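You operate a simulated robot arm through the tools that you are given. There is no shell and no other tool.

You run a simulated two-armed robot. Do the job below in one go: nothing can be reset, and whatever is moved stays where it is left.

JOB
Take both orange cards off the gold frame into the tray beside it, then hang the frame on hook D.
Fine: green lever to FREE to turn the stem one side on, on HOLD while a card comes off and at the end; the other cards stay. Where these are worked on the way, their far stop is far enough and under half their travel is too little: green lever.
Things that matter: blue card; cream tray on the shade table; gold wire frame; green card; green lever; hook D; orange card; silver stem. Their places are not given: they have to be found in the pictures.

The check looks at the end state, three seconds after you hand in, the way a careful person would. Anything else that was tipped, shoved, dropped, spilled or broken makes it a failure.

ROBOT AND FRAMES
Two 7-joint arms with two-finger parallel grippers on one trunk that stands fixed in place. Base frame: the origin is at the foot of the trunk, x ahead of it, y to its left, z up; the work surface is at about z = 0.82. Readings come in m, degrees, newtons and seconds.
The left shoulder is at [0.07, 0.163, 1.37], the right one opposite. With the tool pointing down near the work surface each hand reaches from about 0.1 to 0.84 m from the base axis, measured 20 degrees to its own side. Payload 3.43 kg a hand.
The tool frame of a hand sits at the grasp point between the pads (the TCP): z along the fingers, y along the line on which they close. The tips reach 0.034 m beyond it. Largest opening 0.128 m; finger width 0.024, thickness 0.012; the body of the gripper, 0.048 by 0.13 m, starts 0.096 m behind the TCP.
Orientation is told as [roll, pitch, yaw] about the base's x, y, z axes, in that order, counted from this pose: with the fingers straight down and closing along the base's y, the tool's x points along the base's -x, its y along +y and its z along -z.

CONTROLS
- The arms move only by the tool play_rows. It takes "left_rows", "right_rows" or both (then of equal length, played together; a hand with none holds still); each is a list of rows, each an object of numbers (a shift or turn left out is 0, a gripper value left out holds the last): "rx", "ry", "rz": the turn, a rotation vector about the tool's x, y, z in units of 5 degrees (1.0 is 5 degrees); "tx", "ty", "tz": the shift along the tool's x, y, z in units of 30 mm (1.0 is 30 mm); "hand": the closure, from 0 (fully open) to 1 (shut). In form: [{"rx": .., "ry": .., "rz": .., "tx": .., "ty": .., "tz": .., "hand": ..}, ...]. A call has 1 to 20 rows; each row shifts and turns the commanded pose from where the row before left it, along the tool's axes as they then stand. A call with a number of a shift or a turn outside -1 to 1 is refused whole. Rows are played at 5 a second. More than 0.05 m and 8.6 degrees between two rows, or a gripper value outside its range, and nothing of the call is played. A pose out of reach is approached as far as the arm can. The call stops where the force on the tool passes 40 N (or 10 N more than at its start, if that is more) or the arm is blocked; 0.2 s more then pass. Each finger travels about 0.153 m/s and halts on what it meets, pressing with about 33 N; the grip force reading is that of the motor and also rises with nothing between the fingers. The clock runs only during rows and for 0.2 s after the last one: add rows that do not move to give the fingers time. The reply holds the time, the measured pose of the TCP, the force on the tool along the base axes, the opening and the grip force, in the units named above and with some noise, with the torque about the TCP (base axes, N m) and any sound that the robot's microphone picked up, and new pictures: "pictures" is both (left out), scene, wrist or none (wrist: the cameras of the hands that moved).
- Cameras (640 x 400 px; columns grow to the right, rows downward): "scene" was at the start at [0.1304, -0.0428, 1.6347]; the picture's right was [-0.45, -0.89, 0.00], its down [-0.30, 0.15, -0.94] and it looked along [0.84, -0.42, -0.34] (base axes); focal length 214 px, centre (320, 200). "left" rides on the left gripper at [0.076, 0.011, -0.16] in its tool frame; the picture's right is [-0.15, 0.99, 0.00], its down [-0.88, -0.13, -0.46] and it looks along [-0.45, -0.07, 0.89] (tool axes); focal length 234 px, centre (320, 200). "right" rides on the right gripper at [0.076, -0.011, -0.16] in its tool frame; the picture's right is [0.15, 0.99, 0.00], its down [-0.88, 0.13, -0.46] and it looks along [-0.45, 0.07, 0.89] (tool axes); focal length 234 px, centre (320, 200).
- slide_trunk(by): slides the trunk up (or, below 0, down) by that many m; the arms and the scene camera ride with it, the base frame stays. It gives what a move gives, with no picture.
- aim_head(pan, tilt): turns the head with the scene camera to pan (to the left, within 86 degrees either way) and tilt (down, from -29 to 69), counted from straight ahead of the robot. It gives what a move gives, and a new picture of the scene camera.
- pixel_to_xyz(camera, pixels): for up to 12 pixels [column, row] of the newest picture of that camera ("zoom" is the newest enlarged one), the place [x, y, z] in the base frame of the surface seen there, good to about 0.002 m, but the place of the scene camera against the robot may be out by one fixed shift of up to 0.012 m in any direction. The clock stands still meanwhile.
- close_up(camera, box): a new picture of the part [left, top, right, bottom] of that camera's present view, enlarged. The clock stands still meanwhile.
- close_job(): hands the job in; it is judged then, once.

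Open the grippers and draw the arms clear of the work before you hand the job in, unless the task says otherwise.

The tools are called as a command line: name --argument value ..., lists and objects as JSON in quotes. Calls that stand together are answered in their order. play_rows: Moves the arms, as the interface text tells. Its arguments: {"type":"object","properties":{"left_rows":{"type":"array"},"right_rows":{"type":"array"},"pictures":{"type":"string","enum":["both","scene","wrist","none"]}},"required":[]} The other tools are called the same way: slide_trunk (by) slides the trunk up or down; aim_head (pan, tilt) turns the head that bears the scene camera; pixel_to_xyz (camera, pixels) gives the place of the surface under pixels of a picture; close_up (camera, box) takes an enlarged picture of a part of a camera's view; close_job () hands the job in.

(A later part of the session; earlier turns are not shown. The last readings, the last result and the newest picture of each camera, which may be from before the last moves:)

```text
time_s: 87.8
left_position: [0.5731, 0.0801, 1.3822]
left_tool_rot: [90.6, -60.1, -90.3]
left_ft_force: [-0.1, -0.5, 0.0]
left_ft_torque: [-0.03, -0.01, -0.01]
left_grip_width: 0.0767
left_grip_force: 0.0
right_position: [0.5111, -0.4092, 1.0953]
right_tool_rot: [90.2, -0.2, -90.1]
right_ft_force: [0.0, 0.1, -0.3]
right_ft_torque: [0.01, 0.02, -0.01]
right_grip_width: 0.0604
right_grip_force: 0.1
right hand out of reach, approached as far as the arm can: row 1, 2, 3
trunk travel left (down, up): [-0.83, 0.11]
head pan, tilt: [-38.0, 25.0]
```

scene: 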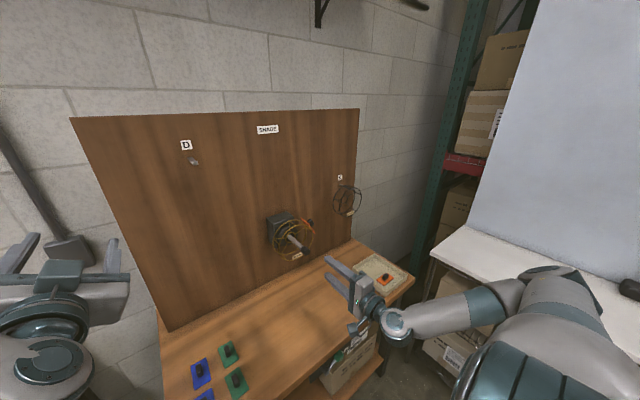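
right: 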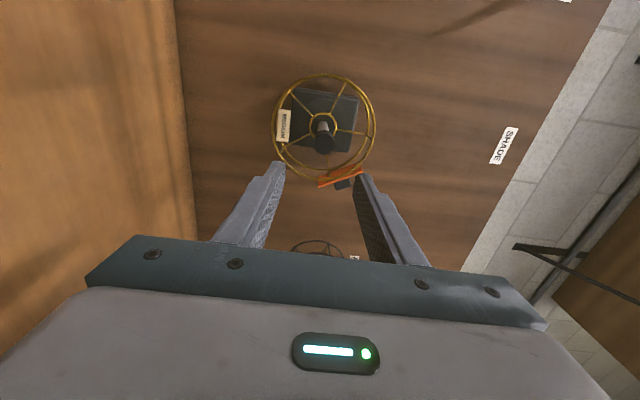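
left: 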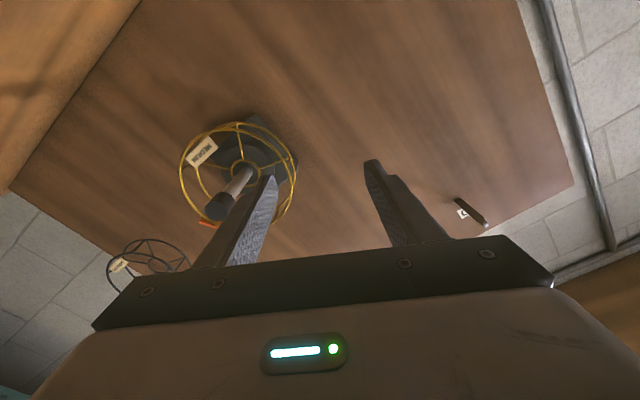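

Forward motion was refused, probably a wrist limit in this roll. I roll the hand back by 60° and try the forward motion again.

play_rows --right_rows '[{"rz": -1}, {"rz": -1}, {"rz": -1}, {"rz": -1}, {"rz": -1}, {"rz": -1}, {"rz": -1}, {"rz": -1}, {"rz": -1}, {"rz": -1}, {"rz": -1}, {"rz": -1}, {"tz": 0.5}, {"tz": 0.5}]' --pictures "both"

```text
time_s: 90.8
left_position: [0.5726, 0.0814, 1.3814]
left_tool_rot: [90.6, -60.0, -90.4]
left_ft_force: [0.0, 0.1, -0.4]
left_ft_torque: [0.01, -0.01, -0.01]
left_grip_width: 0.0767
left_grip_force: 0.0
right_position: [0.5125, -0.4075, 1.0958]
right_tool_rot: [90.2, -60.2, -90.1]
right_ft_force: [0.4, 0.2, 0.2]
right_ft_torque: [-0.02, 0.0, 0.01]
right_grip_width: 0.0602
right_grip_force: 0.2
right hand out of reach, approached as far as the arm can: row 13, 14
trunk travel left (down, up): [-0.83, 0.11]
head pan, tilt: [-38.0, 25.0]
```

scene: 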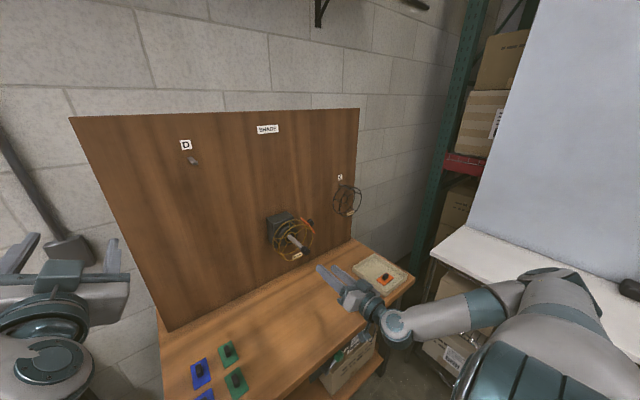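
right: 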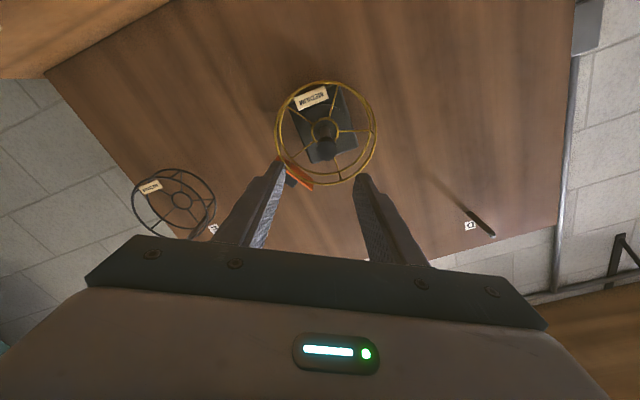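

The roll was not the limit; the forearm-to-hand bend is. Gripping the cap from above with the tool pointing down and swinging the hand about the stem axis does the same turn, and that pose is known to be reachable, so I unroll, raise and turn the right hand back to pointing down.

play_rows --right_rows '[{"rz": -1}, {"rz": -1}, {"rz": -1}, {"rz": -1}, {"rz": -1}, {"rz": -1}, {"tx": -1}, {"tx": -1}, {"tx": -1}, {"tx": -1}, {"tx": -1}, {"tx": -1}, {"tx": -1}]' --pictures "none"

play_rows --right_rows '[{"ry": 1}, {"ry": 1}, {"ry": 1}, {"ry": 1}, {"ry": 1}, {"ry": 1}, {"ry": 1}, {"ry": 1}, {"ry": 1}, {"ry": 1}, {"ry": 1}, {"ry": 1}, {"ry": 1}, {"ry": 1}, {"ry": 1}, {"ry": 1}, {"ry": 1}, {"ry": 1}]' --pictures "both"

```text
time_s: 93.6
left_position: [0.5726, 0.0813, 1.381]
left_tool_rot: [90.4, -60.0, -90.4]
left_ft_force: [-0.8, 0.3, 0.6]
left_ft_torque: [-0.02, 0.0, -0.05]
left_grip_width: 0.0769
left_grip_force: 0.0
right_position: [0.5065, -0.4557, 1.2506]
right_tool_rot: [-113.3, -89.9, 113.4]
right_ft_force: [0.2, 0.8, 0.3]
right_ft_torque: [0.0, -0.02, -0.02]
right_grip_width: 0.0603
right_grip_force: 0.0
right hand out of reach, approached as far as the arm can: row 7, 8, 9, 10, 11, 12, 13
trunk travel left (down, up): [-0.83, 0.11]
head pan, tilt: [-38.0, 25.0]
```

```text
time_s: 97.4
left_position: [0.5734, 0.0811, 1.3801]
left_tool_rot: [90.5, -59.9, -90.3]
left_ft_force: [-0.6, -0.5, -1.0]
left_ft_torque: [0.02, 0.0, -0.03]
left_grip_width: 0.0768
left_grip_force: 0.0
right_position: [0.5086, -0.466, 1.2316]
right_tool_rot: [-0.1, 0.0, -0.1]
right_ft_force: [-0.1, 0.0, -0.3]
right_ft_torque: [-0.01, 0.02, 0.01]
right_grip_width: 0.0604
right_grip_force: 0.1
right hand out of reach, approached as far as the arm can: row 1, 2, 3
trunk travel left (down, up): [-0.83, 0.11]
head pan, tilt: [-38.0, 25.0]
```

scene: 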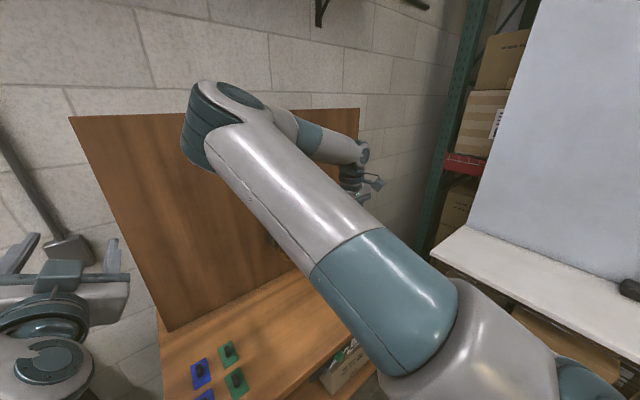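
right: 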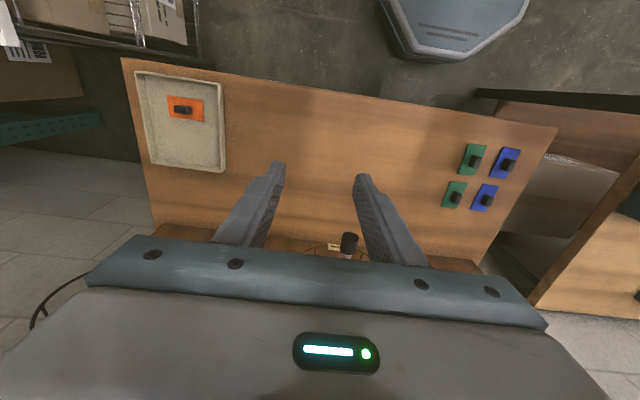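

The elbow is now raised and the hand points down at [0.509,-0.466,1.232]. I tilt it 30° (body toward -y) and go to a point 7 cm short of the stem cap along the finger direction.

play_rows --right_rows '[{"rx": -1}, {"rx": -1}, {"rx": -1}, {"rx": -1}, {"rx": -1}, {"rx": -1}, {"tx": -0.92}, {"tx": -0.92}, {"tx": -0.92}, {"tx": -0.92}, {"tx": -0.9}, {"ty": -0.27, "tz": 0.6}, {"tz": 0.6}, {"tz": 0.6}, {"tz": 0.7}]' --pictures "both"

```text
time_s: 100.6
left_position: [0.5734, 0.0801, 1.38]
left_tool_rot: [90.4, -60.0, -90.3]
left_ft_force: [0.1, 0.6, 0.0]
left_ft_torque: [-0.01, 0.06, -0.01]
left_grip_width: 0.0764
left_grip_force: 0.2
right_position: [0.6454, -0.435, 1.162]
right_tool_rot: [29.9, 0.0, -0.1]
right_ft_force: [0.1, 0.3, 0.1]
right_ft_torque: [0.0, 0.01, 0.03]
right_grip_width: 0.0605
right_grip_force: 0.1
trunk travel left (down, up): [-0.83, 0.11]
head pan, tilt: [-38.0, 25.0]
```

scene: 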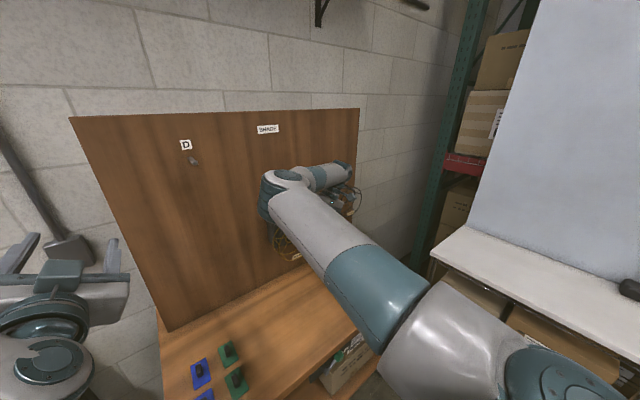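
right: 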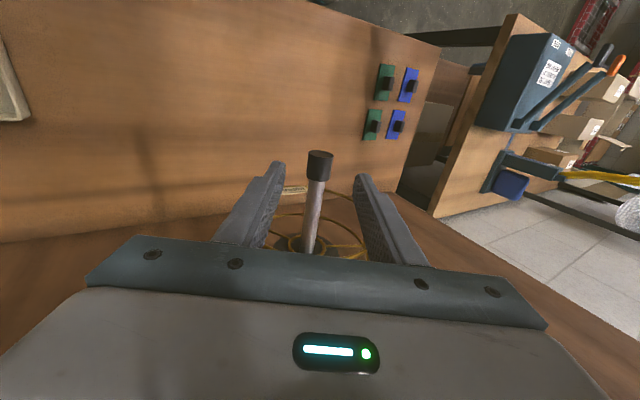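

The cap is centred between the fingers at (319,163). I check the elbow's clearance from the board first.

pixel_to_xyz --camera "scene" --pixels '[[285, 178], [268, 190], [268, 210], [300, 172], [335, 172], [290, 200]]'

pixel_to_xyz --camera "right" --pixels '[[319, 165], [308, 165], [330, 166], [314, 200], [319, 154]]'

```text
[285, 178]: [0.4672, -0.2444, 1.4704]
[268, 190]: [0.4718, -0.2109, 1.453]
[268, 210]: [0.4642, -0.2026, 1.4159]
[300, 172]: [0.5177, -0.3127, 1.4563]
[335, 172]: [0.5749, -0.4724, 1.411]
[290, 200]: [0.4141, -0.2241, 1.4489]
```

```text
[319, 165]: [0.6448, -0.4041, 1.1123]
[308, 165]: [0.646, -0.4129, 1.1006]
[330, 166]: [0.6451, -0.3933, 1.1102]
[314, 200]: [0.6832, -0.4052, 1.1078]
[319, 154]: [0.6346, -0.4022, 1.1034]
```

The elbow is far from the board and the cap axis confirms (y≈-0.401, z≈1.101). I advance 7 cm and close on the cap.

play_rows --right_rows '[{"tz": 0.6}, {"tz": 0.6}, {"tz": 0.6}, {"tz": 0.53}, {}, {"hand": 0.75}, {"hand": 1}, {}, {}, {}]' --pictures "both"

```text
time_s: 102.8
left_position: [0.5735, 0.0794, 1.3808]
left_tool_rot: [90.6, -59.9, -90.3]
left_ft_force: [-0.5, -0.4, 0.3]
left_ft_torque: [-0.01, 0.01, -0.03]
left_grip_width: 0.077
left_grip_force: 0.0
right_position: [0.6465, -0.4008, 1.1019]
right_tool_rot: [29.9, 0.0, 0.0]
right_ft_force: [-2.3, -3.3, -6.8]
right_ft_torque: [-0.02, -0.81, -0.39]
right_grip_width: 0.0256
right_grip_force: 45.2
trunk travel left (down, up): [-0.83, 0.11]
head pan, tilt: [-38.0, 25.0]
```

scene: 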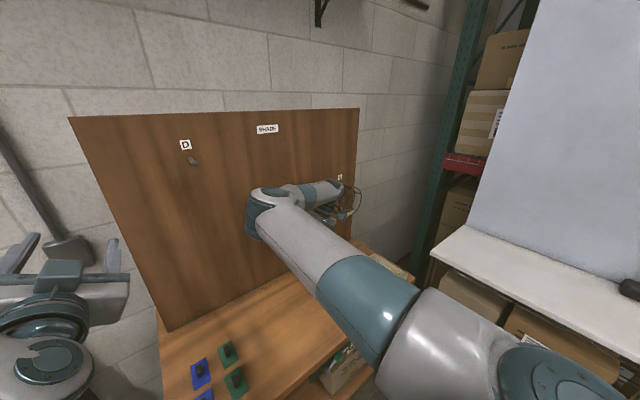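
right: 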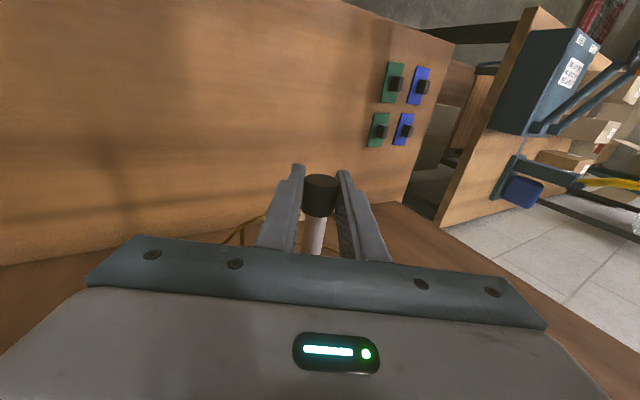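

The cap is gripped (25.6 mm). I turn by 20° first and check the reading.

play_rows --right_rows '[{"rx": 0.5}, {"rx": 0.5}, {"rx": 0.5}, {"rx": 0.5}, {"rx": 0.5}, {"rx": 0.5}, {"rx": 0.5}, {"rx": 0.5}]' --pictures "both"

```text
time_s: 104.6
left_position: [0.5737, 0.0801, 1.3801]
left_tool_rot: [90.5, -60.0, -90.2]
left_ft_force: [0.1, 0.2, 0.5]
left_ft_torque: [0.01, 0.0, -0.03]
left_grip_width: 0.0767
left_grip_force: 0.2
right_position: [0.645, -0.3993, 1.1002]
right_tool_rot: [9.8, 0.0, 0.0]
right_ft_force: [-1.7, 0.4, -4.9]
right_ft_torque: [0.03, 0.66, 0.32]
right_grip_width: 0.0257
right_grip_force: 44.6
trunk travel left (down, up): [-0.83, 0.11]
head pan, tilt: [-38.0, 25.0]
```

scene: 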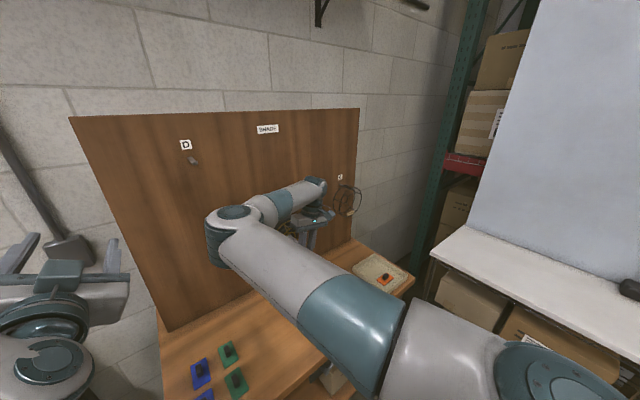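
right: 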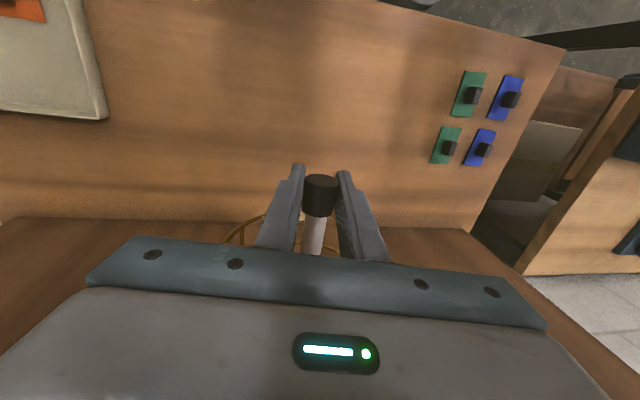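

Torque about the stem axis is small; I continue the remaining 40°.

play_rows --right_rows '[{"rx": 0.5}, {"rx": 0.5}, {"rx": 0.5}, {"rx": 0.5}, {"rx": 0.5}, {"rx": 0.5}, {"rx": 0.5}, {"rx": 0.5}, {"rx": 0.5}, {"rx": 0.5}, {"rx": 0.5}, {"rx": 0.5}, {"rx": 0.5}, {"rx": 0.5}, {"rx": 0.5}, {"rx": 0.5}]' --pictures "both"

```text
time_s: 107.9
left_position: [0.5735, 0.0829, 1.3803]
left_tool_rot: [90.4, -60.1, -90.3]
left_ft_force: [0.1, 0.3, 0.0]
left_ft_torque: [-0.01, -0.02, 0.02]
left_grip_width: 0.0769
left_grip_force: 0.1
right_position: [0.6476, -0.3994, 1.1022]
right_tool_rot: [-27.2, 0.1, -0.3]
right_ft_force: [3.7, 17.8, -5.8]
right_ft_torque: [-0.05, -0.06, -0.22]
right_grip_width: 0.0256
right_grip_force: 44.8
trunk travel left (down, up): [-0.83, 0.11]
head pan, tilt: [-38.0, 25.0]
stopped in row 16 (right hand): the force on the tool passed its limit at 44 N (the readings are from after the stop); the commanded pose is now the measured one
```

scene: 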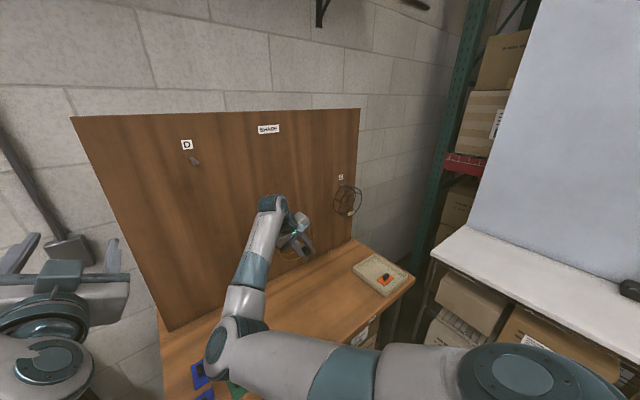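
right: 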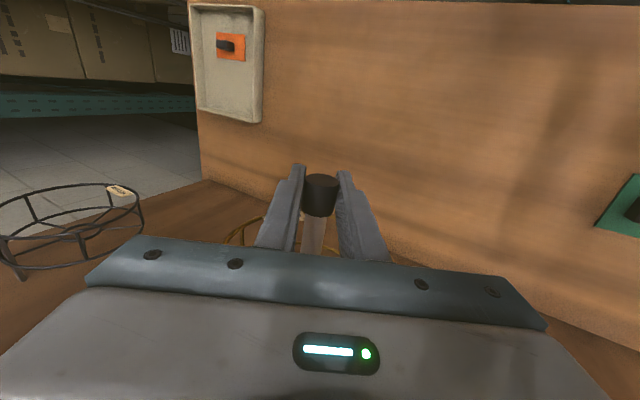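

The elbow swung down and left during the last rows and the motion stopped on force. I check where the elbow is against the table and the green card at (237,388).

pixel_to_xyz --camera "scene" --pixels '[[225, 330], [212, 355], [225, 372], [250, 300], [268, 215], [300, 370], [236, 390], [200, 372]]'

close_up --camera "scene" --box '[180, 180, 340, 400]'

```text
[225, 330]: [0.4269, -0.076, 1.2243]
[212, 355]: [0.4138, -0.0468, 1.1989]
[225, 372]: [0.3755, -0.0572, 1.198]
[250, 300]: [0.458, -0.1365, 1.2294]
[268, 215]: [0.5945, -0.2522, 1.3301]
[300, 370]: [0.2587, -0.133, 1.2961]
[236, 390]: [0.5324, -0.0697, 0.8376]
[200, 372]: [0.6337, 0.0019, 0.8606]
```

```text
1.82 times, centred on (260, 290) of scene
```

zoom: 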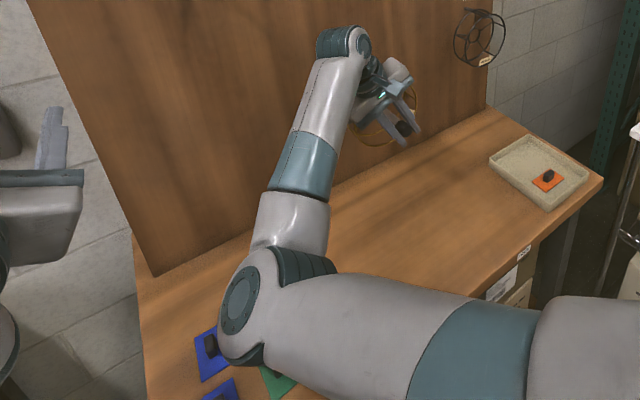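

The elbow is at z≈1.2, clear of the table and cards; 57° of the 60° are done. I finish the last few degrees slowly.

play_rows --right_rows '[{}, {"rx": 0.3}, {"rx": 0.3}, {}]' --pictures "both"

```text
time_s: 108.5
left_position: [0.5739, 0.0839, 1.3805]
left_tool_rot: [90.3, -60.1, -90.3]
left_ft_force: [-0.4, 1.0, 0.3]
left_ft_torque: [-0.01, 0.02, -0.01]
left_grip_width: 0.077
left_grip_force: 0.1
right_position: [0.6459, -0.3991, 1.1022]
right_tool_rot: [-28.0, 0.2, -0.5]
right_ft_force: [3.5, 24.7, -8.5]
right_ft_torque: [-0.05, 0.07, 0.11]
right_grip_width: 0.0257
right_grip_force: 45.0
trunk travel left (down, up): [-0.83, 0.11]
head pan, tilt: [-38.0, 25.0]
stopped in row 3 (right hand): the force on the tool passed its limit at 44 N (the readings are from after the stop); the commanded pose is now the measured one
```

scene: 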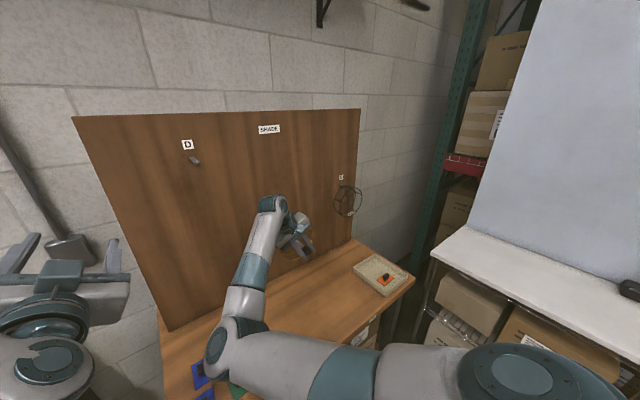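
right: 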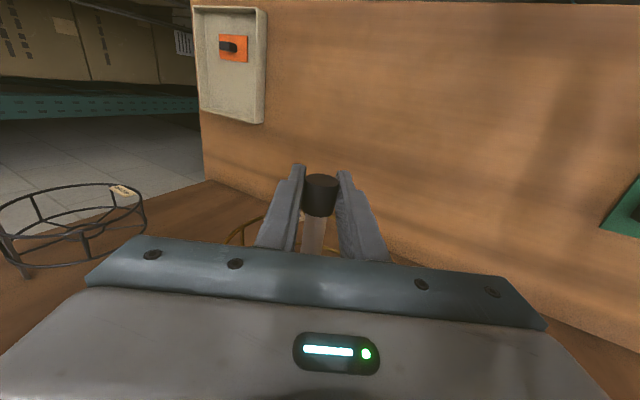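

There is a 25 N side force, so rather than pressing on I release the cap and back away along the finger direction to look at the frame's new angle.

play_rows --right_rows '[{"hand": 0.7}, {"hand": 0.5}, {}, {"tz": -0.5}, {"tz": -0.7}, {"tz": -0.9}, {"tz": -0.9}]' --pictures "both"

```text
time_s: 110.1
left_position: [0.5727, 0.0812, 1.3806]
left_tool_rot: [90.5, -60.0, -90.4]
left_ft_force: [-0.3, 0.1, 0.3]
left_ft_torque: [0.0, -0.01, -0.01]
left_grip_width: 0.0769
left_grip_force: 0.1
right_position: [0.6459, -0.3578, 1.1818]
right_tool_rot: [-28.0, 0.2, -0.5]
right_ft_force: [0.3, 0.8, 0.3]
right_ft_torque: [0.02, 0.04, -0.03]
right_grip_width: 0.064
right_grip_force: 0.1
trunk travel left (down, up): [-0.83, 0.11]
head pan, tilt: [-38.0, 25.0]
```

scene: 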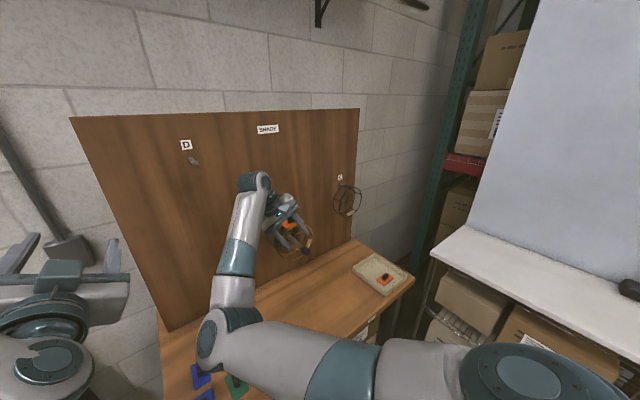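
right: 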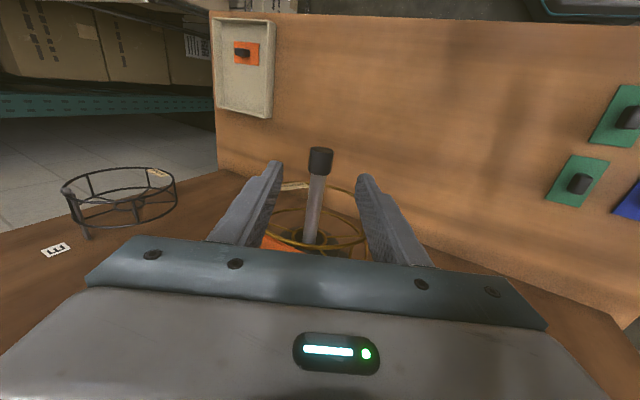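

The card now peeks out behind the hand at (280,243). I back away toward the robot and level the hand, then look.

play_rows --right_rows '[{"tz": -0.5, "tx": 0.5}, {"tx": 1, "tz": -0.3}, {"tx": 1}, {"tx": 0.8}, {"rx": -1}, {"rx": -1}, {"rx": -1}, {"rx": -1}, {"rx": -1}, {"rx": -0.6}]' --pictures "both"

```text
time_s: 112.3
left_position: [0.5731, 0.0812, 1.3806]
left_tool_rot: [90.4, -59.9, -90.4]
left_ft_force: [-0.6, -0.4, -0.1]
left_ft_torque: [0.04, 0.01, -0.01]
left_grip_width: 0.0768
left_grip_force: 0.0
right_position: [0.5631, -0.3928, 1.195]
right_tool_rot: [0.1, 0.2, -0.6]
right_ft_force: [-0.4, 0.0, 0.1]
right_ft_torque: [0.0, -0.02, -0.03]
right_grip_width: 0.0641
right_grip_force: 0.0
right hand out of reach, approached as far as the arm can: row 2, 3, 4, 5, 6, 7
trunk travel left (down, up): [-0.83, 0.11]
head pan, tilt: [-38.0, 25.0]
```

scene: 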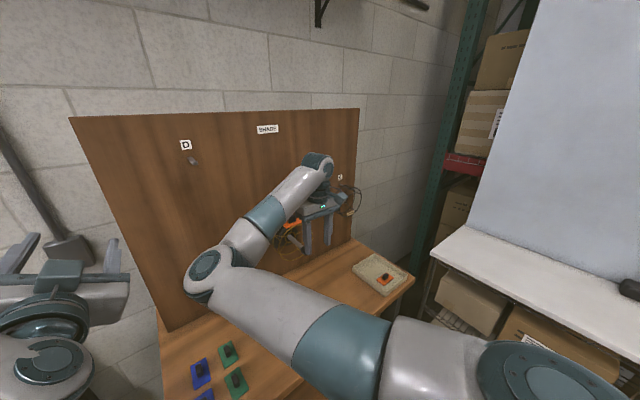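
right: 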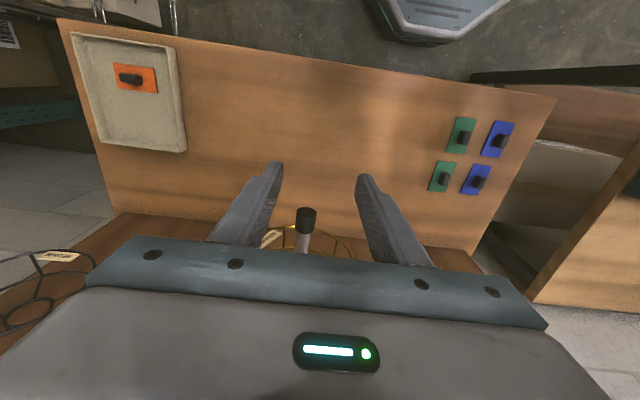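

The scene shows the orange card now on top at (290,225). I enlarge and measure its level.

close_up --camera "scene" --box '[250, 190, 350, 270]'

pixel_to_xyz --camera "zoom" --pixels '[[180, 190], [200, 190], [160, 195], [230, 165], [215, 175]]'

```text
5.00 times, centred on (300, 230) of scene
```

zoom: 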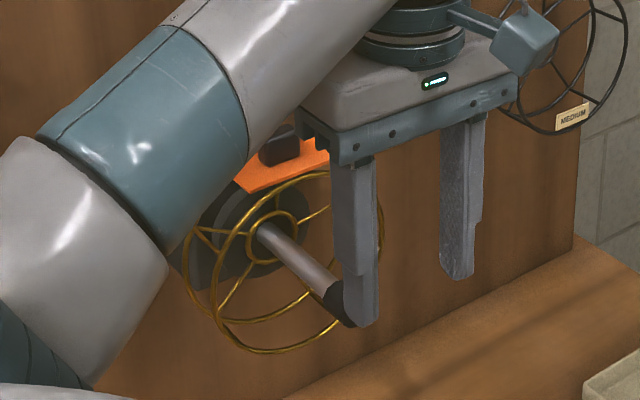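

```text
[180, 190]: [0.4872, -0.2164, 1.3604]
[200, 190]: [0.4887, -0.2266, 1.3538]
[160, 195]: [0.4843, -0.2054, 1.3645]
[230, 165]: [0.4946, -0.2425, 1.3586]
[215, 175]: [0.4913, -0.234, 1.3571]
```

The card is visible left of the finger; I sample its face.

pixel_to_xyz --camera "zoom" --pixels '[[245, 180], [255, 172], [270, 182], [300, 172], [310, 155], [320, 150], [322, 165], [275, 160], [265, 155], [290, 150]]'

```text
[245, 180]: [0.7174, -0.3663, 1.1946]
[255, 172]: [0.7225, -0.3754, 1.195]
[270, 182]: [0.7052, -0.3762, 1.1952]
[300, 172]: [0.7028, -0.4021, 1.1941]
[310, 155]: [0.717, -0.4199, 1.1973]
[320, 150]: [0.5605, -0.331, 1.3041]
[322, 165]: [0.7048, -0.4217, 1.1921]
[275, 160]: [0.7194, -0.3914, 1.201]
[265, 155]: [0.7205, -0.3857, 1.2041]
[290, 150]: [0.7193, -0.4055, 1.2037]
```

The card now lies level on top (within about 2°). Next the lever must go back to HOLD, so I move the right hand off to the right in two steps, watching the elbow.

play_rows --right_rows '[{"tz": -0.5, "ty": -0.5}, {"tz": -0.5, "ty": -1}, {"ty": -1}, {"ty": -1}, {"ty": -1}, {"ty": -1}]' --pictures "scene"

play_rows --right_rows '[{"ty": -1}, {"ty": -1, "tx": 0.5}, {"ty": -1, "tx": 0.5}, {"ty": -1, "tx": 0.5}, {"ty": -1, "tx": 0.5}, {"tx": 0.5}, {"tx": 0.5}]' --pictures "scene"

```text
time_s: 113.7
left_position: [0.5727, 0.0785, 1.3811]
left_tool_rot: [90.4, -59.9, -90.5]
left_ft_force: [0.3, 0.6, 0.0]
left_ft_torque: [-0.01, -0.02, 0.01]
left_grip_width: 0.0772
left_grip_force: 0.0
right_position: [0.563, -0.5565, 1.2244]
right_tool_rot: [0.1, 0.2, -0.6]
right_ft_force: [-0.6, 0.5, -0.6]
right_ft_torque: [0.03, -0.01, -0.04]
right_grip_width: 0.0642
right_grip_force: 0.0
trunk travel left (down, up): [-0.83, 0.11]
head pan, tilt: [-38.0, 25.0]
```

scene: 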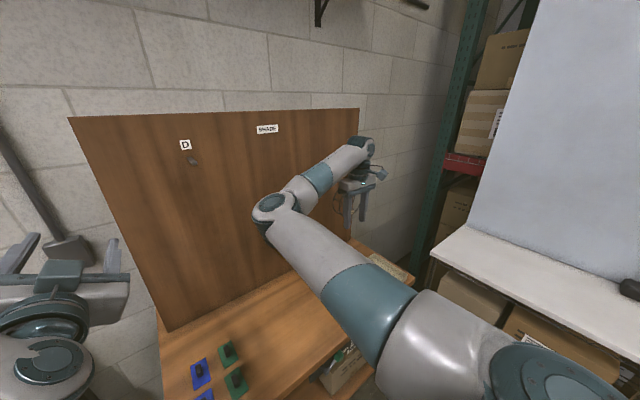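

```text
time_s: 115.3
left_position: [0.5728, 0.0809, 1.3816]
left_tool_rot: [90.5, -60.0, -90.4]
left_ft_force: [1.0, 0.7, 0.5]
left_ft_torque: [0.0, 0.03, 0.04]
left_grip_width: 0.0769
left_grip_force: 0.0
right_position: [0.4695, -0.7065, 1.2257]
right_tool_rot: [-0.1, 0.1, -0.5]
right_ft_force: [0.0, 0.0, 0.5]
right_ft_torque: [0.01, -0.02, 0.01]
right_grip_width: 0.0642
right_grip_force: 0.0
trunk travel left (down, up): [-0.83, 0.11]
head pan, tilt: [-38.0, 25.0]
```

scene: 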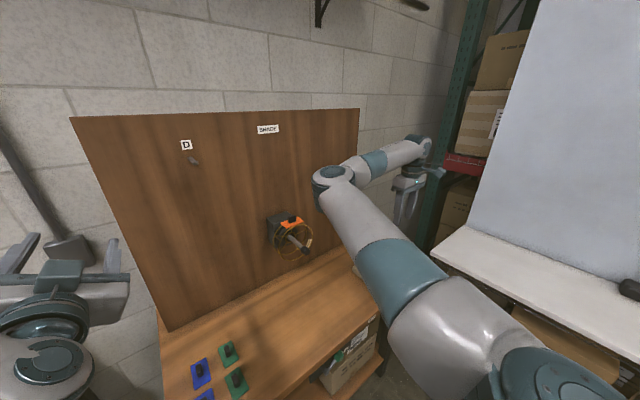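

The stem is free to view; I enlarge it to check the card, then lower the trunk and turn the right hand forward as before.

close_up --camera "scene" --box '[250, 200, 330, 270]'

slide_trunk --by -0.22

play_rows --right_rows '[{"tx": 0.8}, {"tx": 0.8}, {"tx": 0.7}, {"ry": -1}, {"ry": -1}, {"ry": -1}, {"ry": -1}, {"ry": -1}, {"ry": -1}, {"ry": -1}, {"ry": -1}, {"ry": -1}]' --pictures "scene"

```text
5.71 times, centred on (290, 235) of scene
```

zoom: 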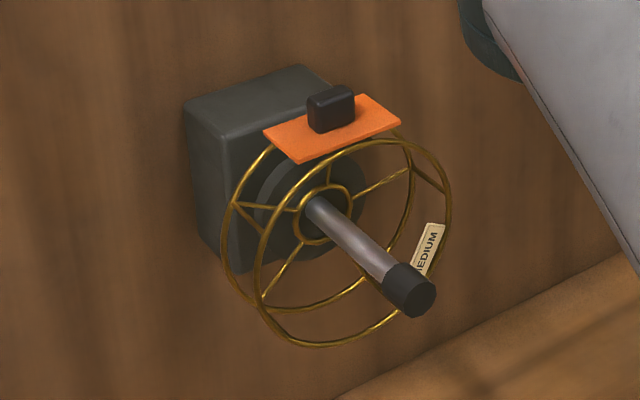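

```text
time_s: 117.7
left_position: [0.5721, 0.0803, 1.1609]
left_tool_rot: [90.5, -59.9, -90.4]
left_ft_force: [0.0, -0.4, 0.2]
left_ft_torque: [0.02, -0.01, 0.01]
left_grip_width: 0.0768
left_grip_force: 0.0
right_position: [0.4694, -0.7083, 1.0055]
right_tool_rot: [0.0, 0.0, -0.6]
right_ft_force: [-0.2, -0.1, -0.9]
right_ft_torque: [0.03, -0.02, 0.01]
right_grip_width: 0.0641
right_grip_force: 0.2
trunk travel left (down, up): [-0.61, 0.33]
head pan, tilt: [-38.0, 25.0]
```

```text
time_s: 120.3
left_position: [0.5725, 0.0807, 1.1604]
left_tool_rot: [90.6, -59.9, -90.5]
left_ft_force: [0.5, -0.7, 0.6]
left_ft_torque: [0.0, 0.0, 0.02]
left_grip_width: 0.077
left_grip_force: 0.1
right_position: [0.3999, -0.7049, 1.0053]
right_tool_rot: [0.0, -44.9, -0.6]
right_ft_force: [-0.5, 0.1, 0.5]
right_ft_torque: [0.02, -0.02, -0.03]
right_grip_width: 0.0639
right_grip_force: 0.1
trunk travel left (down, up): [-0.61, 0.33]
head pan, tilt: [-38.0, 25.0]
```

scene: 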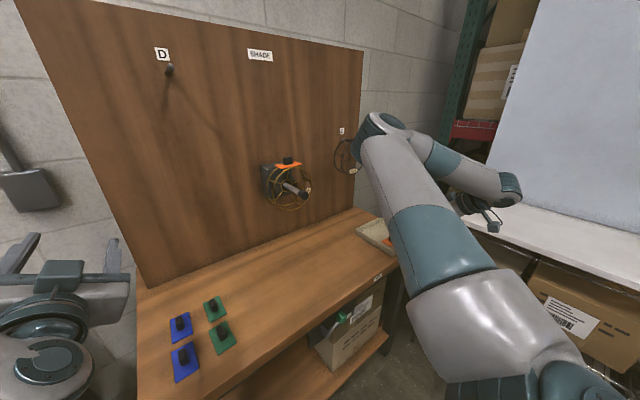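

Continuing: complete the turn to horizontal and pull back.

play_rows --right_rows '[{"ry": -1}, {"ry": -1}, {"ry": -1}, {"ry": -1}, {"ry": -1}, {"ry": -1}, {"ry": -1}, {"ry": -1}, {"ry": -1}, {"tz": -0.7}, {"tz": -0.7}]' --pictures "scene"

play_rows --right_rows '[{"tx": 1}, {"tx": 1}, {"tx": 1}, {"tx": 1}, {"tx": 1}, {"tx": 1}, {"tx": 1}, {"tx": 1}, {"tx": 1}, {"tx": 1}]' --pictures "both"

```text
time_s: 122.7
left_position: [0.5712, 0.0802, 1.1623]
left_tool_rot: [90.6, -59.9, -90.4]
left_ft_force: [0.8, 0.4, 0.5]
left_ft_torque: [0.0, 0.01, 0.02]
left_grip_width: 0.0769
left_grip_force: 0.1
right_position: [0.3593, -0.7066, 1.0059]
right_tool_rot: [0.2, -89.9, -0.8]
right_ft_force: [0.6, -0.8, 0.2]
right_ft_torque: [0.0, -0.01, 0.01]
right_grip_width: 0.0639
right_grip_force: 0.0
trunk travel left (down, up): [-0.61, 0.33]
head pan, tilt: [-38.0, 25.0]
```

scene: 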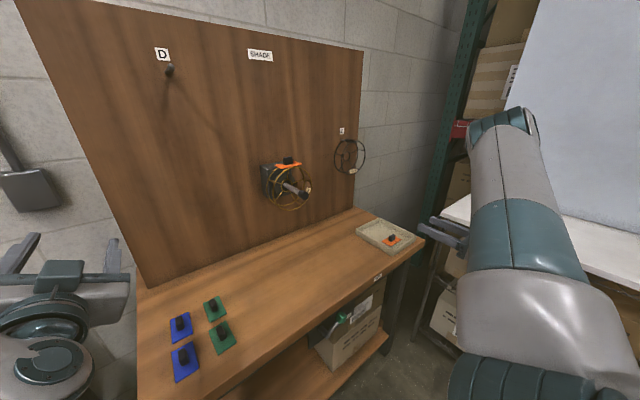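

```text
time_s: 124.9
left_position: [0.5723, 0.0804, 1.1614]
left_tool_rot: [90.5, -59.9, -90.4]
left_ft_force: [-0.6, 0.6, -0.1]
left_ft_torque: [0.0, -0.02, 0.01]
left_grip_width: 0.0769
left_grip_force: 0.2
right_position: [0.3585, -0.7062, 0.7051]
right_tool_rot: [4.1, -89.9, -4.5]
right_ft_force: [0.5, -0.9, 0.3]
right_ft_torque: [0.02, -0.02, 0.02]
right_grip_width: 0.0641
right_grip_force: 0.1
trunk travel left (down, up): [-0.61, 0.33]
head pan, tilt: [-38.0, 25.0]
```

scene: 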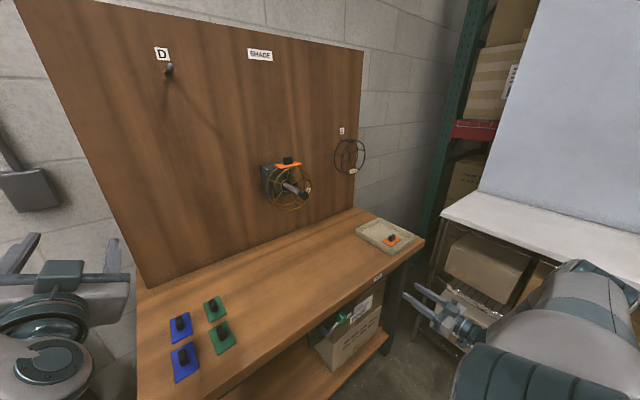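
right: 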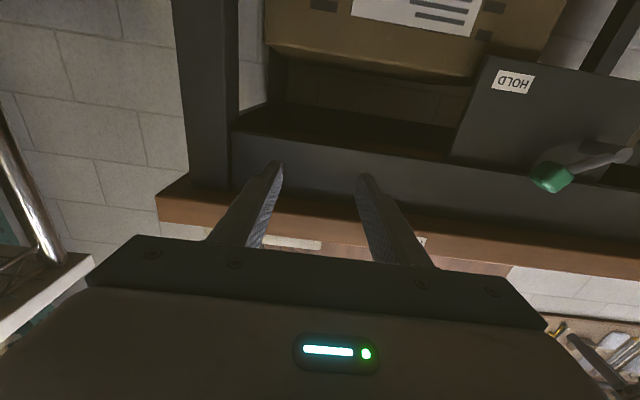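

The lever is still at FREE (knob at (550,178)). I roll the hand so the fingers close vertically, then move left in front of the knob.

play_rows --right_rows '[{"rz": 1, "hand": 0.53}, {"rz": 1}, {"rz": 1}, {"rz": 1}, {"rz": 1}, {"rz": 1}, {"rz": 1}, {"rz": 1}, {"rz": 1}, {"rz": 1}, {"rz": 1}, {"rz": 1}, {"rz": 1}, {"rz": 1}, {"rz": 1}, {"rz": 1}, {"rz": 1}, {"rz": 1}]' --pictures "none"

play_rows --right_rows '[{"tx": 0.95}, {"tx": 0.95}, {"tx": 0.95}, {"tx": 0.95}, {"tx": 0.95}, {"tx": 0.95}, {"tx": 0.95}, {"tx": 0.95}, {"tx": 0.95}, {"tx": 0.9, "ty": -0.17}]' --pictures "wrist"

```text
time_s: 128.7
left_position: [0.5727, 0.0808, 1.16]
left_tool_rot: [90.5, -60.0, -90.3]
left_ft_force: [-0.3, 0.1, 0.2]
left_ft_torque: [0.0, 0.0, 0.01]
left_grip_width: 0.0766
left_grip_force: 0.1
right_position: [0.3579, -0.7082, 0.7072]
right_tool_rot: [89.9, 0.2, -90.6]
right_ft_force: [0.4, 0.0, -0.5]
right_ft_torque: [0.02, -0.02, 0.04]
right_grip_width: 0.06
right_grip_force: 0.1
trunk travel left (down, up): [-0.61, 0.33]
head pan, tilt: [-38.0, 25.0]
```

```text
time_s: 130.9
left_position: [0.5715, 0.0804, 1.1604]
left_tool_rot: [90.4, -60.1, -90.4]
left_ft_force: [-0.3, -0.7, -0.2]
left_ft_torque: [0.0, -0.01, -0.01]
left_grip_width: 0.0767
left_grip_force: 0.0
right_position: [0.3595, -0.4216, 0.7026]
right_tool_rot: [90.0, 0.0, -90.7]
right_ft_force: [-0.4, -0.6, 1.0]
right_ft_torque: [-0.03, 0.01, 0.01]
right_grip_width: 0.0602
right_grip_force: 0.1
trunk travel left (down, up): [-0.61, 0.33]
head pan, tilt: [-38.0, 25.0]
```

right: 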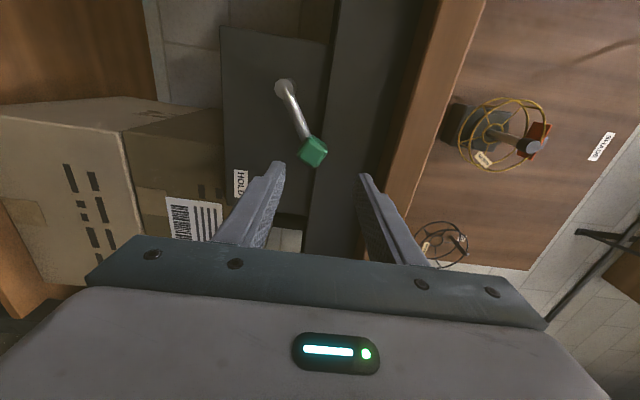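

The knob (313,150) is centred between the fingers. I advance to it, then push down 60 mm.

play_rows --right_rows '[{"tz": 0.7}, {"tz": 0.7}, {"tz": 0.7}, {"tz": 0.5}, {"tz": 0.35}, {}, {"ty": -0.4}, {"ty": -0.4}, {"ty": -0.4}, {"ty": -0.4}, {"ty": -0.4}]' --pictures "wrist"

```text
time_s: 133.3
left_position: [0.5722, 0.0808, 1.1611]
left_tool_rot: [90.5, -60.0, -90.5]
left_ft_force: [0.0, 0.1, 0.4]
left_ft_torque: [0.01, 0.04, -0.03]
left_grip_width: 0.0768
left_grip_force: 0.1
right_position: [0.4491, -0.422, 0.6412]
right_tool_rot: [89.8, 0.0, -90.6]
right_ft_force: [0.3, -0.2, 0.4]
right_ft_torque: [0.0, 0.01, -0.01]
right_grip_width: 0.0603
right_grip_force: 0.1
trunk travel left (down, up): [-0.61, 0.33]
head pan, tilt: [-38.0, 25.0]
```

right: 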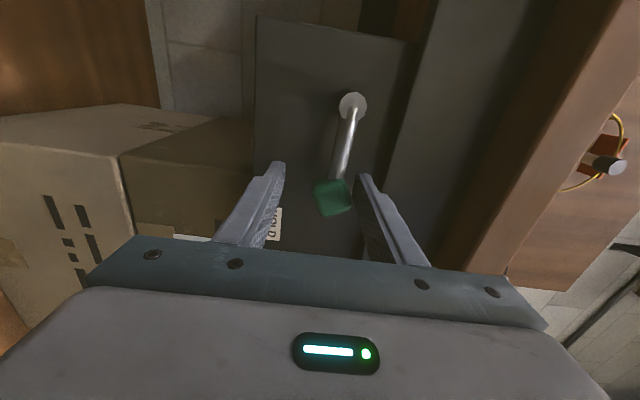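

The lever follows downward. I continue to the HOLD stop.

play_rows --right_rows '[{"ty": -0.3}, {"ty": -0.3}, {"ty": -0.3}, {"ty": -0.3}, {"ty": -0.2}]' --pictures "wrist"

```text
time_s: 134.5
left_position: [0.5726, 0.0805, 1.1608]
left_tool_rot: [90.5, -60.0, -90.4]
left_ft_force: [-0.1, 0.0, 0.2]
left_ft_torque: [0.04, -0.01, -0.01]
left_grip_width: 0.0768
left_grip_force: 0.0
right_position: [0.4496, -0.4225, 0.6]
right_tool_rot: [90.0, 0.0, -90.6]
right_ft_force: [0.0, -1.0, 4.3]
right_ft_torque: [0.11, -0.03, -0.09]
right_grip_width: 0.063
right_grip_force: 2.5
trunk travel left (down, up): [-0.61, 0.33]
head pan, tilt: [-38.0, 25.0]
```

right: 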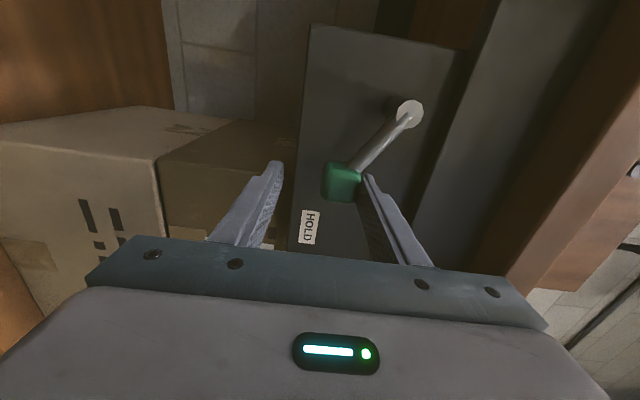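

Force starts to rise; I push a little more to be sure of the stop, then ease off.

play_rows --right_rows '[{"ty": -0.2}, {"ty": -0.15}, {}]' --pictures "wrist"

play_rows --right_rows '[{"ty": 0.4}, {"ty": 0.35}, {}, {"tz": -0.5}, {"tz": -0.9}, {"tz": -0.9}, {"tz": -0.8}]' --pictures "wrist"

```text
time_s: 135.3
left_position: [0.5702, 0.0828, 1.1616]
left_tool_rot: [90.7, -60.0, -90.7]
left_ft_force: [0.3, 0.5, 0.8]
left_ft_torque: [-0.02, -0.03, -0.03]
left_grip_width: 0.0771
left_grip_force: 0.0
right_position: [0.4502, -0.4229, 0.5925]
right_tool_rot: [90.3, -0.1, -90.7]
right_ft_force: [-0.5, -3.7, 30.0]
right_ft_torque: [0.52, -0.24, 0.09]
right_grip_width: 0.0775
right_grip_force: 15.1
trunk travel left (down, up): [-0.61, 0.33]
head pan, tilt: [-38.0, 25.0]
```

right: 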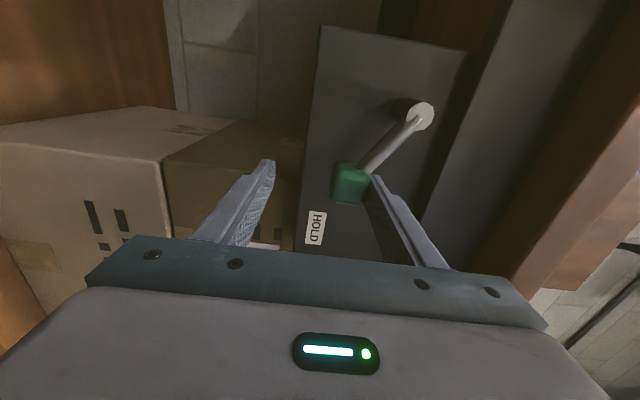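

```text
time_s: 136.9
left_position: [0.5727, 0.0803, 1.161]
left_tool_rot: [90.5, -60.0, -90.3]
left_ft_force: [-0.4, -0.2, -0.1]
left_ft_torque: [-0.01, 0.01, 0.04]
left_grip_width: 0.0767
left_grip_force: 0.0
right_position: [0.3575, -0.4214, 0.6106]
right_tool_rot: [89.9, -0.1, -90.6]
right_ft_force: [-0.2, -0.5, -0.2]
right_ft_torque: [-0.03, -0.04, 0.02]
right_grip_width: 0.0602
right_grip_force: 0.0
trunk travel left (down, up): [-0.61, 0.33]
head pan, tilt: [-38.0, 25.0]
```

right: 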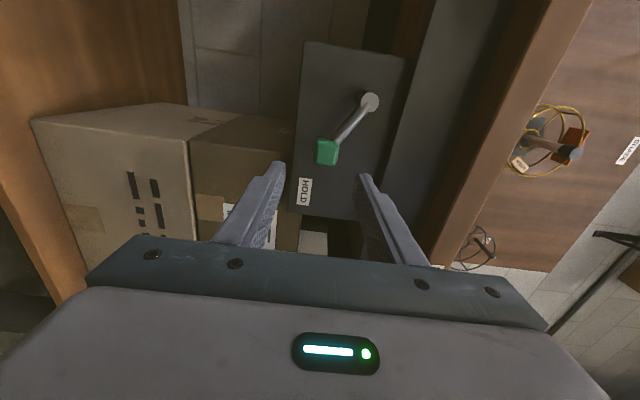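

The lever is firmly at HOLD and the hand is clear. I move right and up in front of the table, and then unroll.

play_rows --right_rows '[{"tx": -1}, {"tx": -1}, {"tx": -1}, {"tx": -1}, {"tx": -1}, {"tx": -1}, {"tx": -1}, {"tx": -1}, {"tx": -1}, {"tx": -0.5}]' --pictures "none"

play_rows --right_rows '[{"ty": 1}, {"ty": 1}, {"ty": 1}, {"ty": 1}, {"ty": 1}, {"ty": 1}, {"ty": 1}, {"ty": 1}, {"ty": 1}, {"ty": 1}, {"ty": 1}, {"ty": 1}, {"ty": 1}]' --pictures "none"

play_rows --right_rows '[{"rz": -1}, {"rz": -1}, {"rz": -1}, {"rz": -1}, {"rz": -1}, {"rz": -1}, {"rz": -1}, {"rz": -1}, {"rz": -1}, {"rz": -1}, {"rz": -1}, {"rz": -1}, {"rz": -1}, {"rz": -1}, {"rz": -1}, {"rz": -1}, {"rz": -1}, {"rz": -1}]' --pictures "scene"

```text
time_s: 139.1
left_position: [0.5724, 0.0819, 1.1594]
left_tool_rot: [90.5, -60.0, -90.4]
left_ft_force: [-0.4, 0.2, -0.2]
left_ft_torque: [-0.01, 0.01, -0.01]
left_grip_width: 0.0767
left_grip_force: 0.1
right_position: [0.3538, -0.7072, 0.61]
right_tool_rot: [89.8, 0.0, -90.7]
right_ft_force: [0.6, 0.0, 0.4]
right_ft_torque: [0.01, 0.0, 0.0]
right_grip_width: 0.0601
right_grip_force: 0.0
trunk travel left (down, up): [-0.61, 0.33]
head pan, tilt: [-38.0, 25.0]
```

```text
time_s: 141.9
left_position: [0.573, 0.0823, 1.1598]
left_tool_rot: [90.5, -60.0, -90.5]
left_ft_force: [0.2, 0.4, 0.0]
left_ft_torque: [0.02, 0.0, -0.02]
left_grip_width: 0.0766
left_grip_force: 0.0
right_position: [0.3552, -0.7072, 1.0019]
right_tool_rot: [89.9, 0.1, -90.6]
right_ft_force: [0.7, -0.5, -0.3]
right_ft_torque: [0.0, 0.01, 0.0]
right_grip_width: 0.0602
right_grip_force: 0.0
trunk travel left (down, up): [-0.61, 0.33]
head pan, tilt: [-38.0, 25.0]
```

```text
time_s: 145.7
left_position: [0.5727, 0.0813, 1.1607]
left_tool_rot: [90.5, -60.0, -90.4]
left_ft_force: [-0.2, -0.5, 0.6]
left_ft_torque: [0.0, 0.0, 0.0]
left_grip_width: 0.0769
left_grip_force: 0.1
right_position: [0.3543, -0.7082, 1.0013]
right_tool_rot: [-30.4, -89.8, 29.8]
right_ft_force: [-0.3, 1.2, -0.5]
right_ft_torque: [-0.02, -0.01, 0.0]
right_grip_width: 0.0604
right_grip_force: 0.1
trunk travel left (down, up): [-0.61, 0.33]
head pan, tilt: [-38.0, 25.0]
```

scene: 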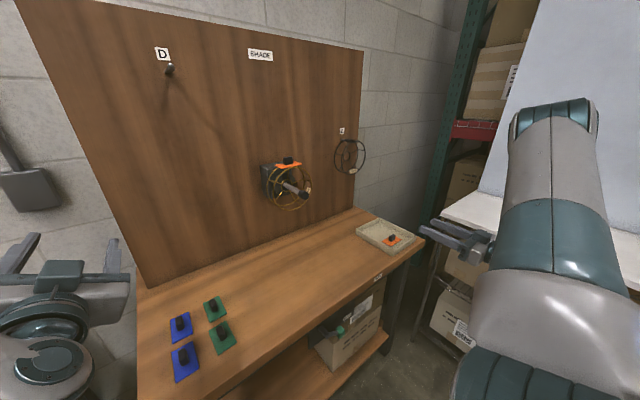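

The lever is at HOLD in the scene and the arm is clear. I turn the hand back to pointing down, raise the trunk and move toward the second card.

play_rows --right_rows '[{"ry": 1}, {"ry": 1}, {"ry": 1}, {"ry": 1}, {"ry": 1}, {"ry": 1}, {"ry": 1}, {"ry": 1}, {"ry": 1}, {"ry": 1}, {"ry": 1}, {"ry": 1}, {"ry": 1}, {"ry": 1}, {"ry": 1}, {"ry": 1}, {"ry": 1}, {"ry": 1}]' --pictures "none"

slide_trunk --by 0.15

play_rows --right_rows '[{"tx": -0.7, "tz": -1}, {"tx": -0.7, "tz": -1}, {"tx": -0.7, "tz": -1}, {"tx": -0.7, "tz": -1, "ty": 0.2}, {"tx": -0.7, "tz": -1, "ty": 0.2}, {"tx": -0.8, "ty": 0.9}, {"tx": -0.8, "ty": 0.9}, {"tx": -0.8, "ty": 0.9}, {"tx": -0.8, "ty": 0.9}, {"tx": -0.8, "ty": 0.9}, {"tx": -0.8, "ty": 0.9}, {"tx": -0.8, "ty": 0.9}, {"tx": -0.5, "ty": 0.9}, {"ty": 0.9}, {"ty": 0.9}]' --pictures "both"

```text
time_s: 149.5
left_position: [0.5745, 0.0805, 1.162]
left_tool_rot: [90.4, -60.1, -90.3]
left_ft_force: [-0.3, 0.7, -0.5]
left_ft_torque: [0.02, -0.04, 0.0]
left_grip_width: 0.0767
left_grip_force: 0.1
right_position: [0.3562, -0.7065, 1.0007]
right_tool_rot: [0.0, 0.2, -0.5]
right_ft_force: [0.6, -0.2, -0.1]
right_ft_torque: [-0.01, 0.02, -0.03]
right_grip_width: 0.0605
right_grip_force: 0.0
trunk travel left (down, up): [-0.61, 0.33]
head pan, tilt: [-38.0, 25.0]
```

```text
time_s: 151.2
left_position: [0.5729, 0.0812, 1.3114]
left_tool_rot: [90.5, -60.0, -90.3]
left_ft_force: [-0.8, -0.1, -0.2]
left_ft_torque: [-0.03, 0.01, 0.02]
left_grip_width: 0.0769
left_grip_force: 0.1
right_position: [0.3541, -0.708, 1.1494]
right_tool_rot: [0.0, 0.2, -0.6]
right_ft_force: [0.4, -0.5, 0.4]
right_ft_torque: [0.0, 0.01, -0.01]
right_grip_width: 0.0603
right_grip_force: 0.0
trunk travel left (down, up): [-0.76, 0.18]
head pan, tilt: [-38.0, 25.0]
```

```text
time_s: 154.4
left_position: [0.5724, 0.0816, 1.3101]
left_tool_rot: [90.6, -60.0, -90.4]
left_ft_force: [-0.3, 0.9, -0.7]
left_ft_torque: [0.0, 0.01, -0.03]
left_grip_width: 0.0768
left_grip_force: 0.0
right_position: [0.647, -0.4262, 1.3004]
right_tool_rot: [-0.1, 0.2, -0.6]
right_ft_force: [0.0, 0.5, 0.6]
right_ft_torque: [-0.02, -0.01, -0.02]
right_grip_width: 0.0603
right_grip_force: 0.1
trunk travel left (down, up): [-0.76, 0.18]
head pan, tilt: [-38.0, 25.0]
```

scene: 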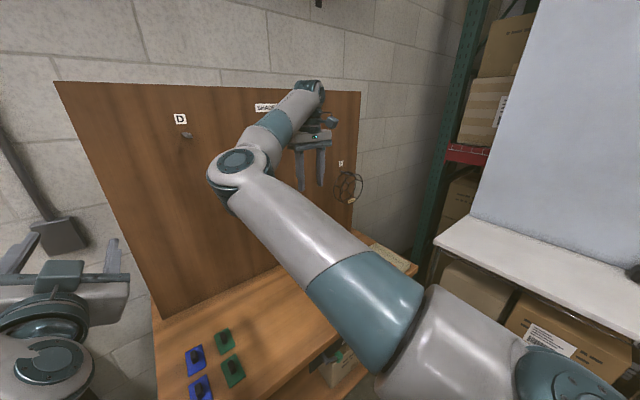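
right: 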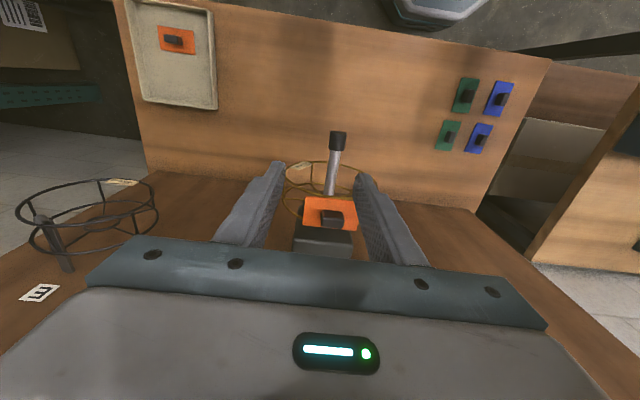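

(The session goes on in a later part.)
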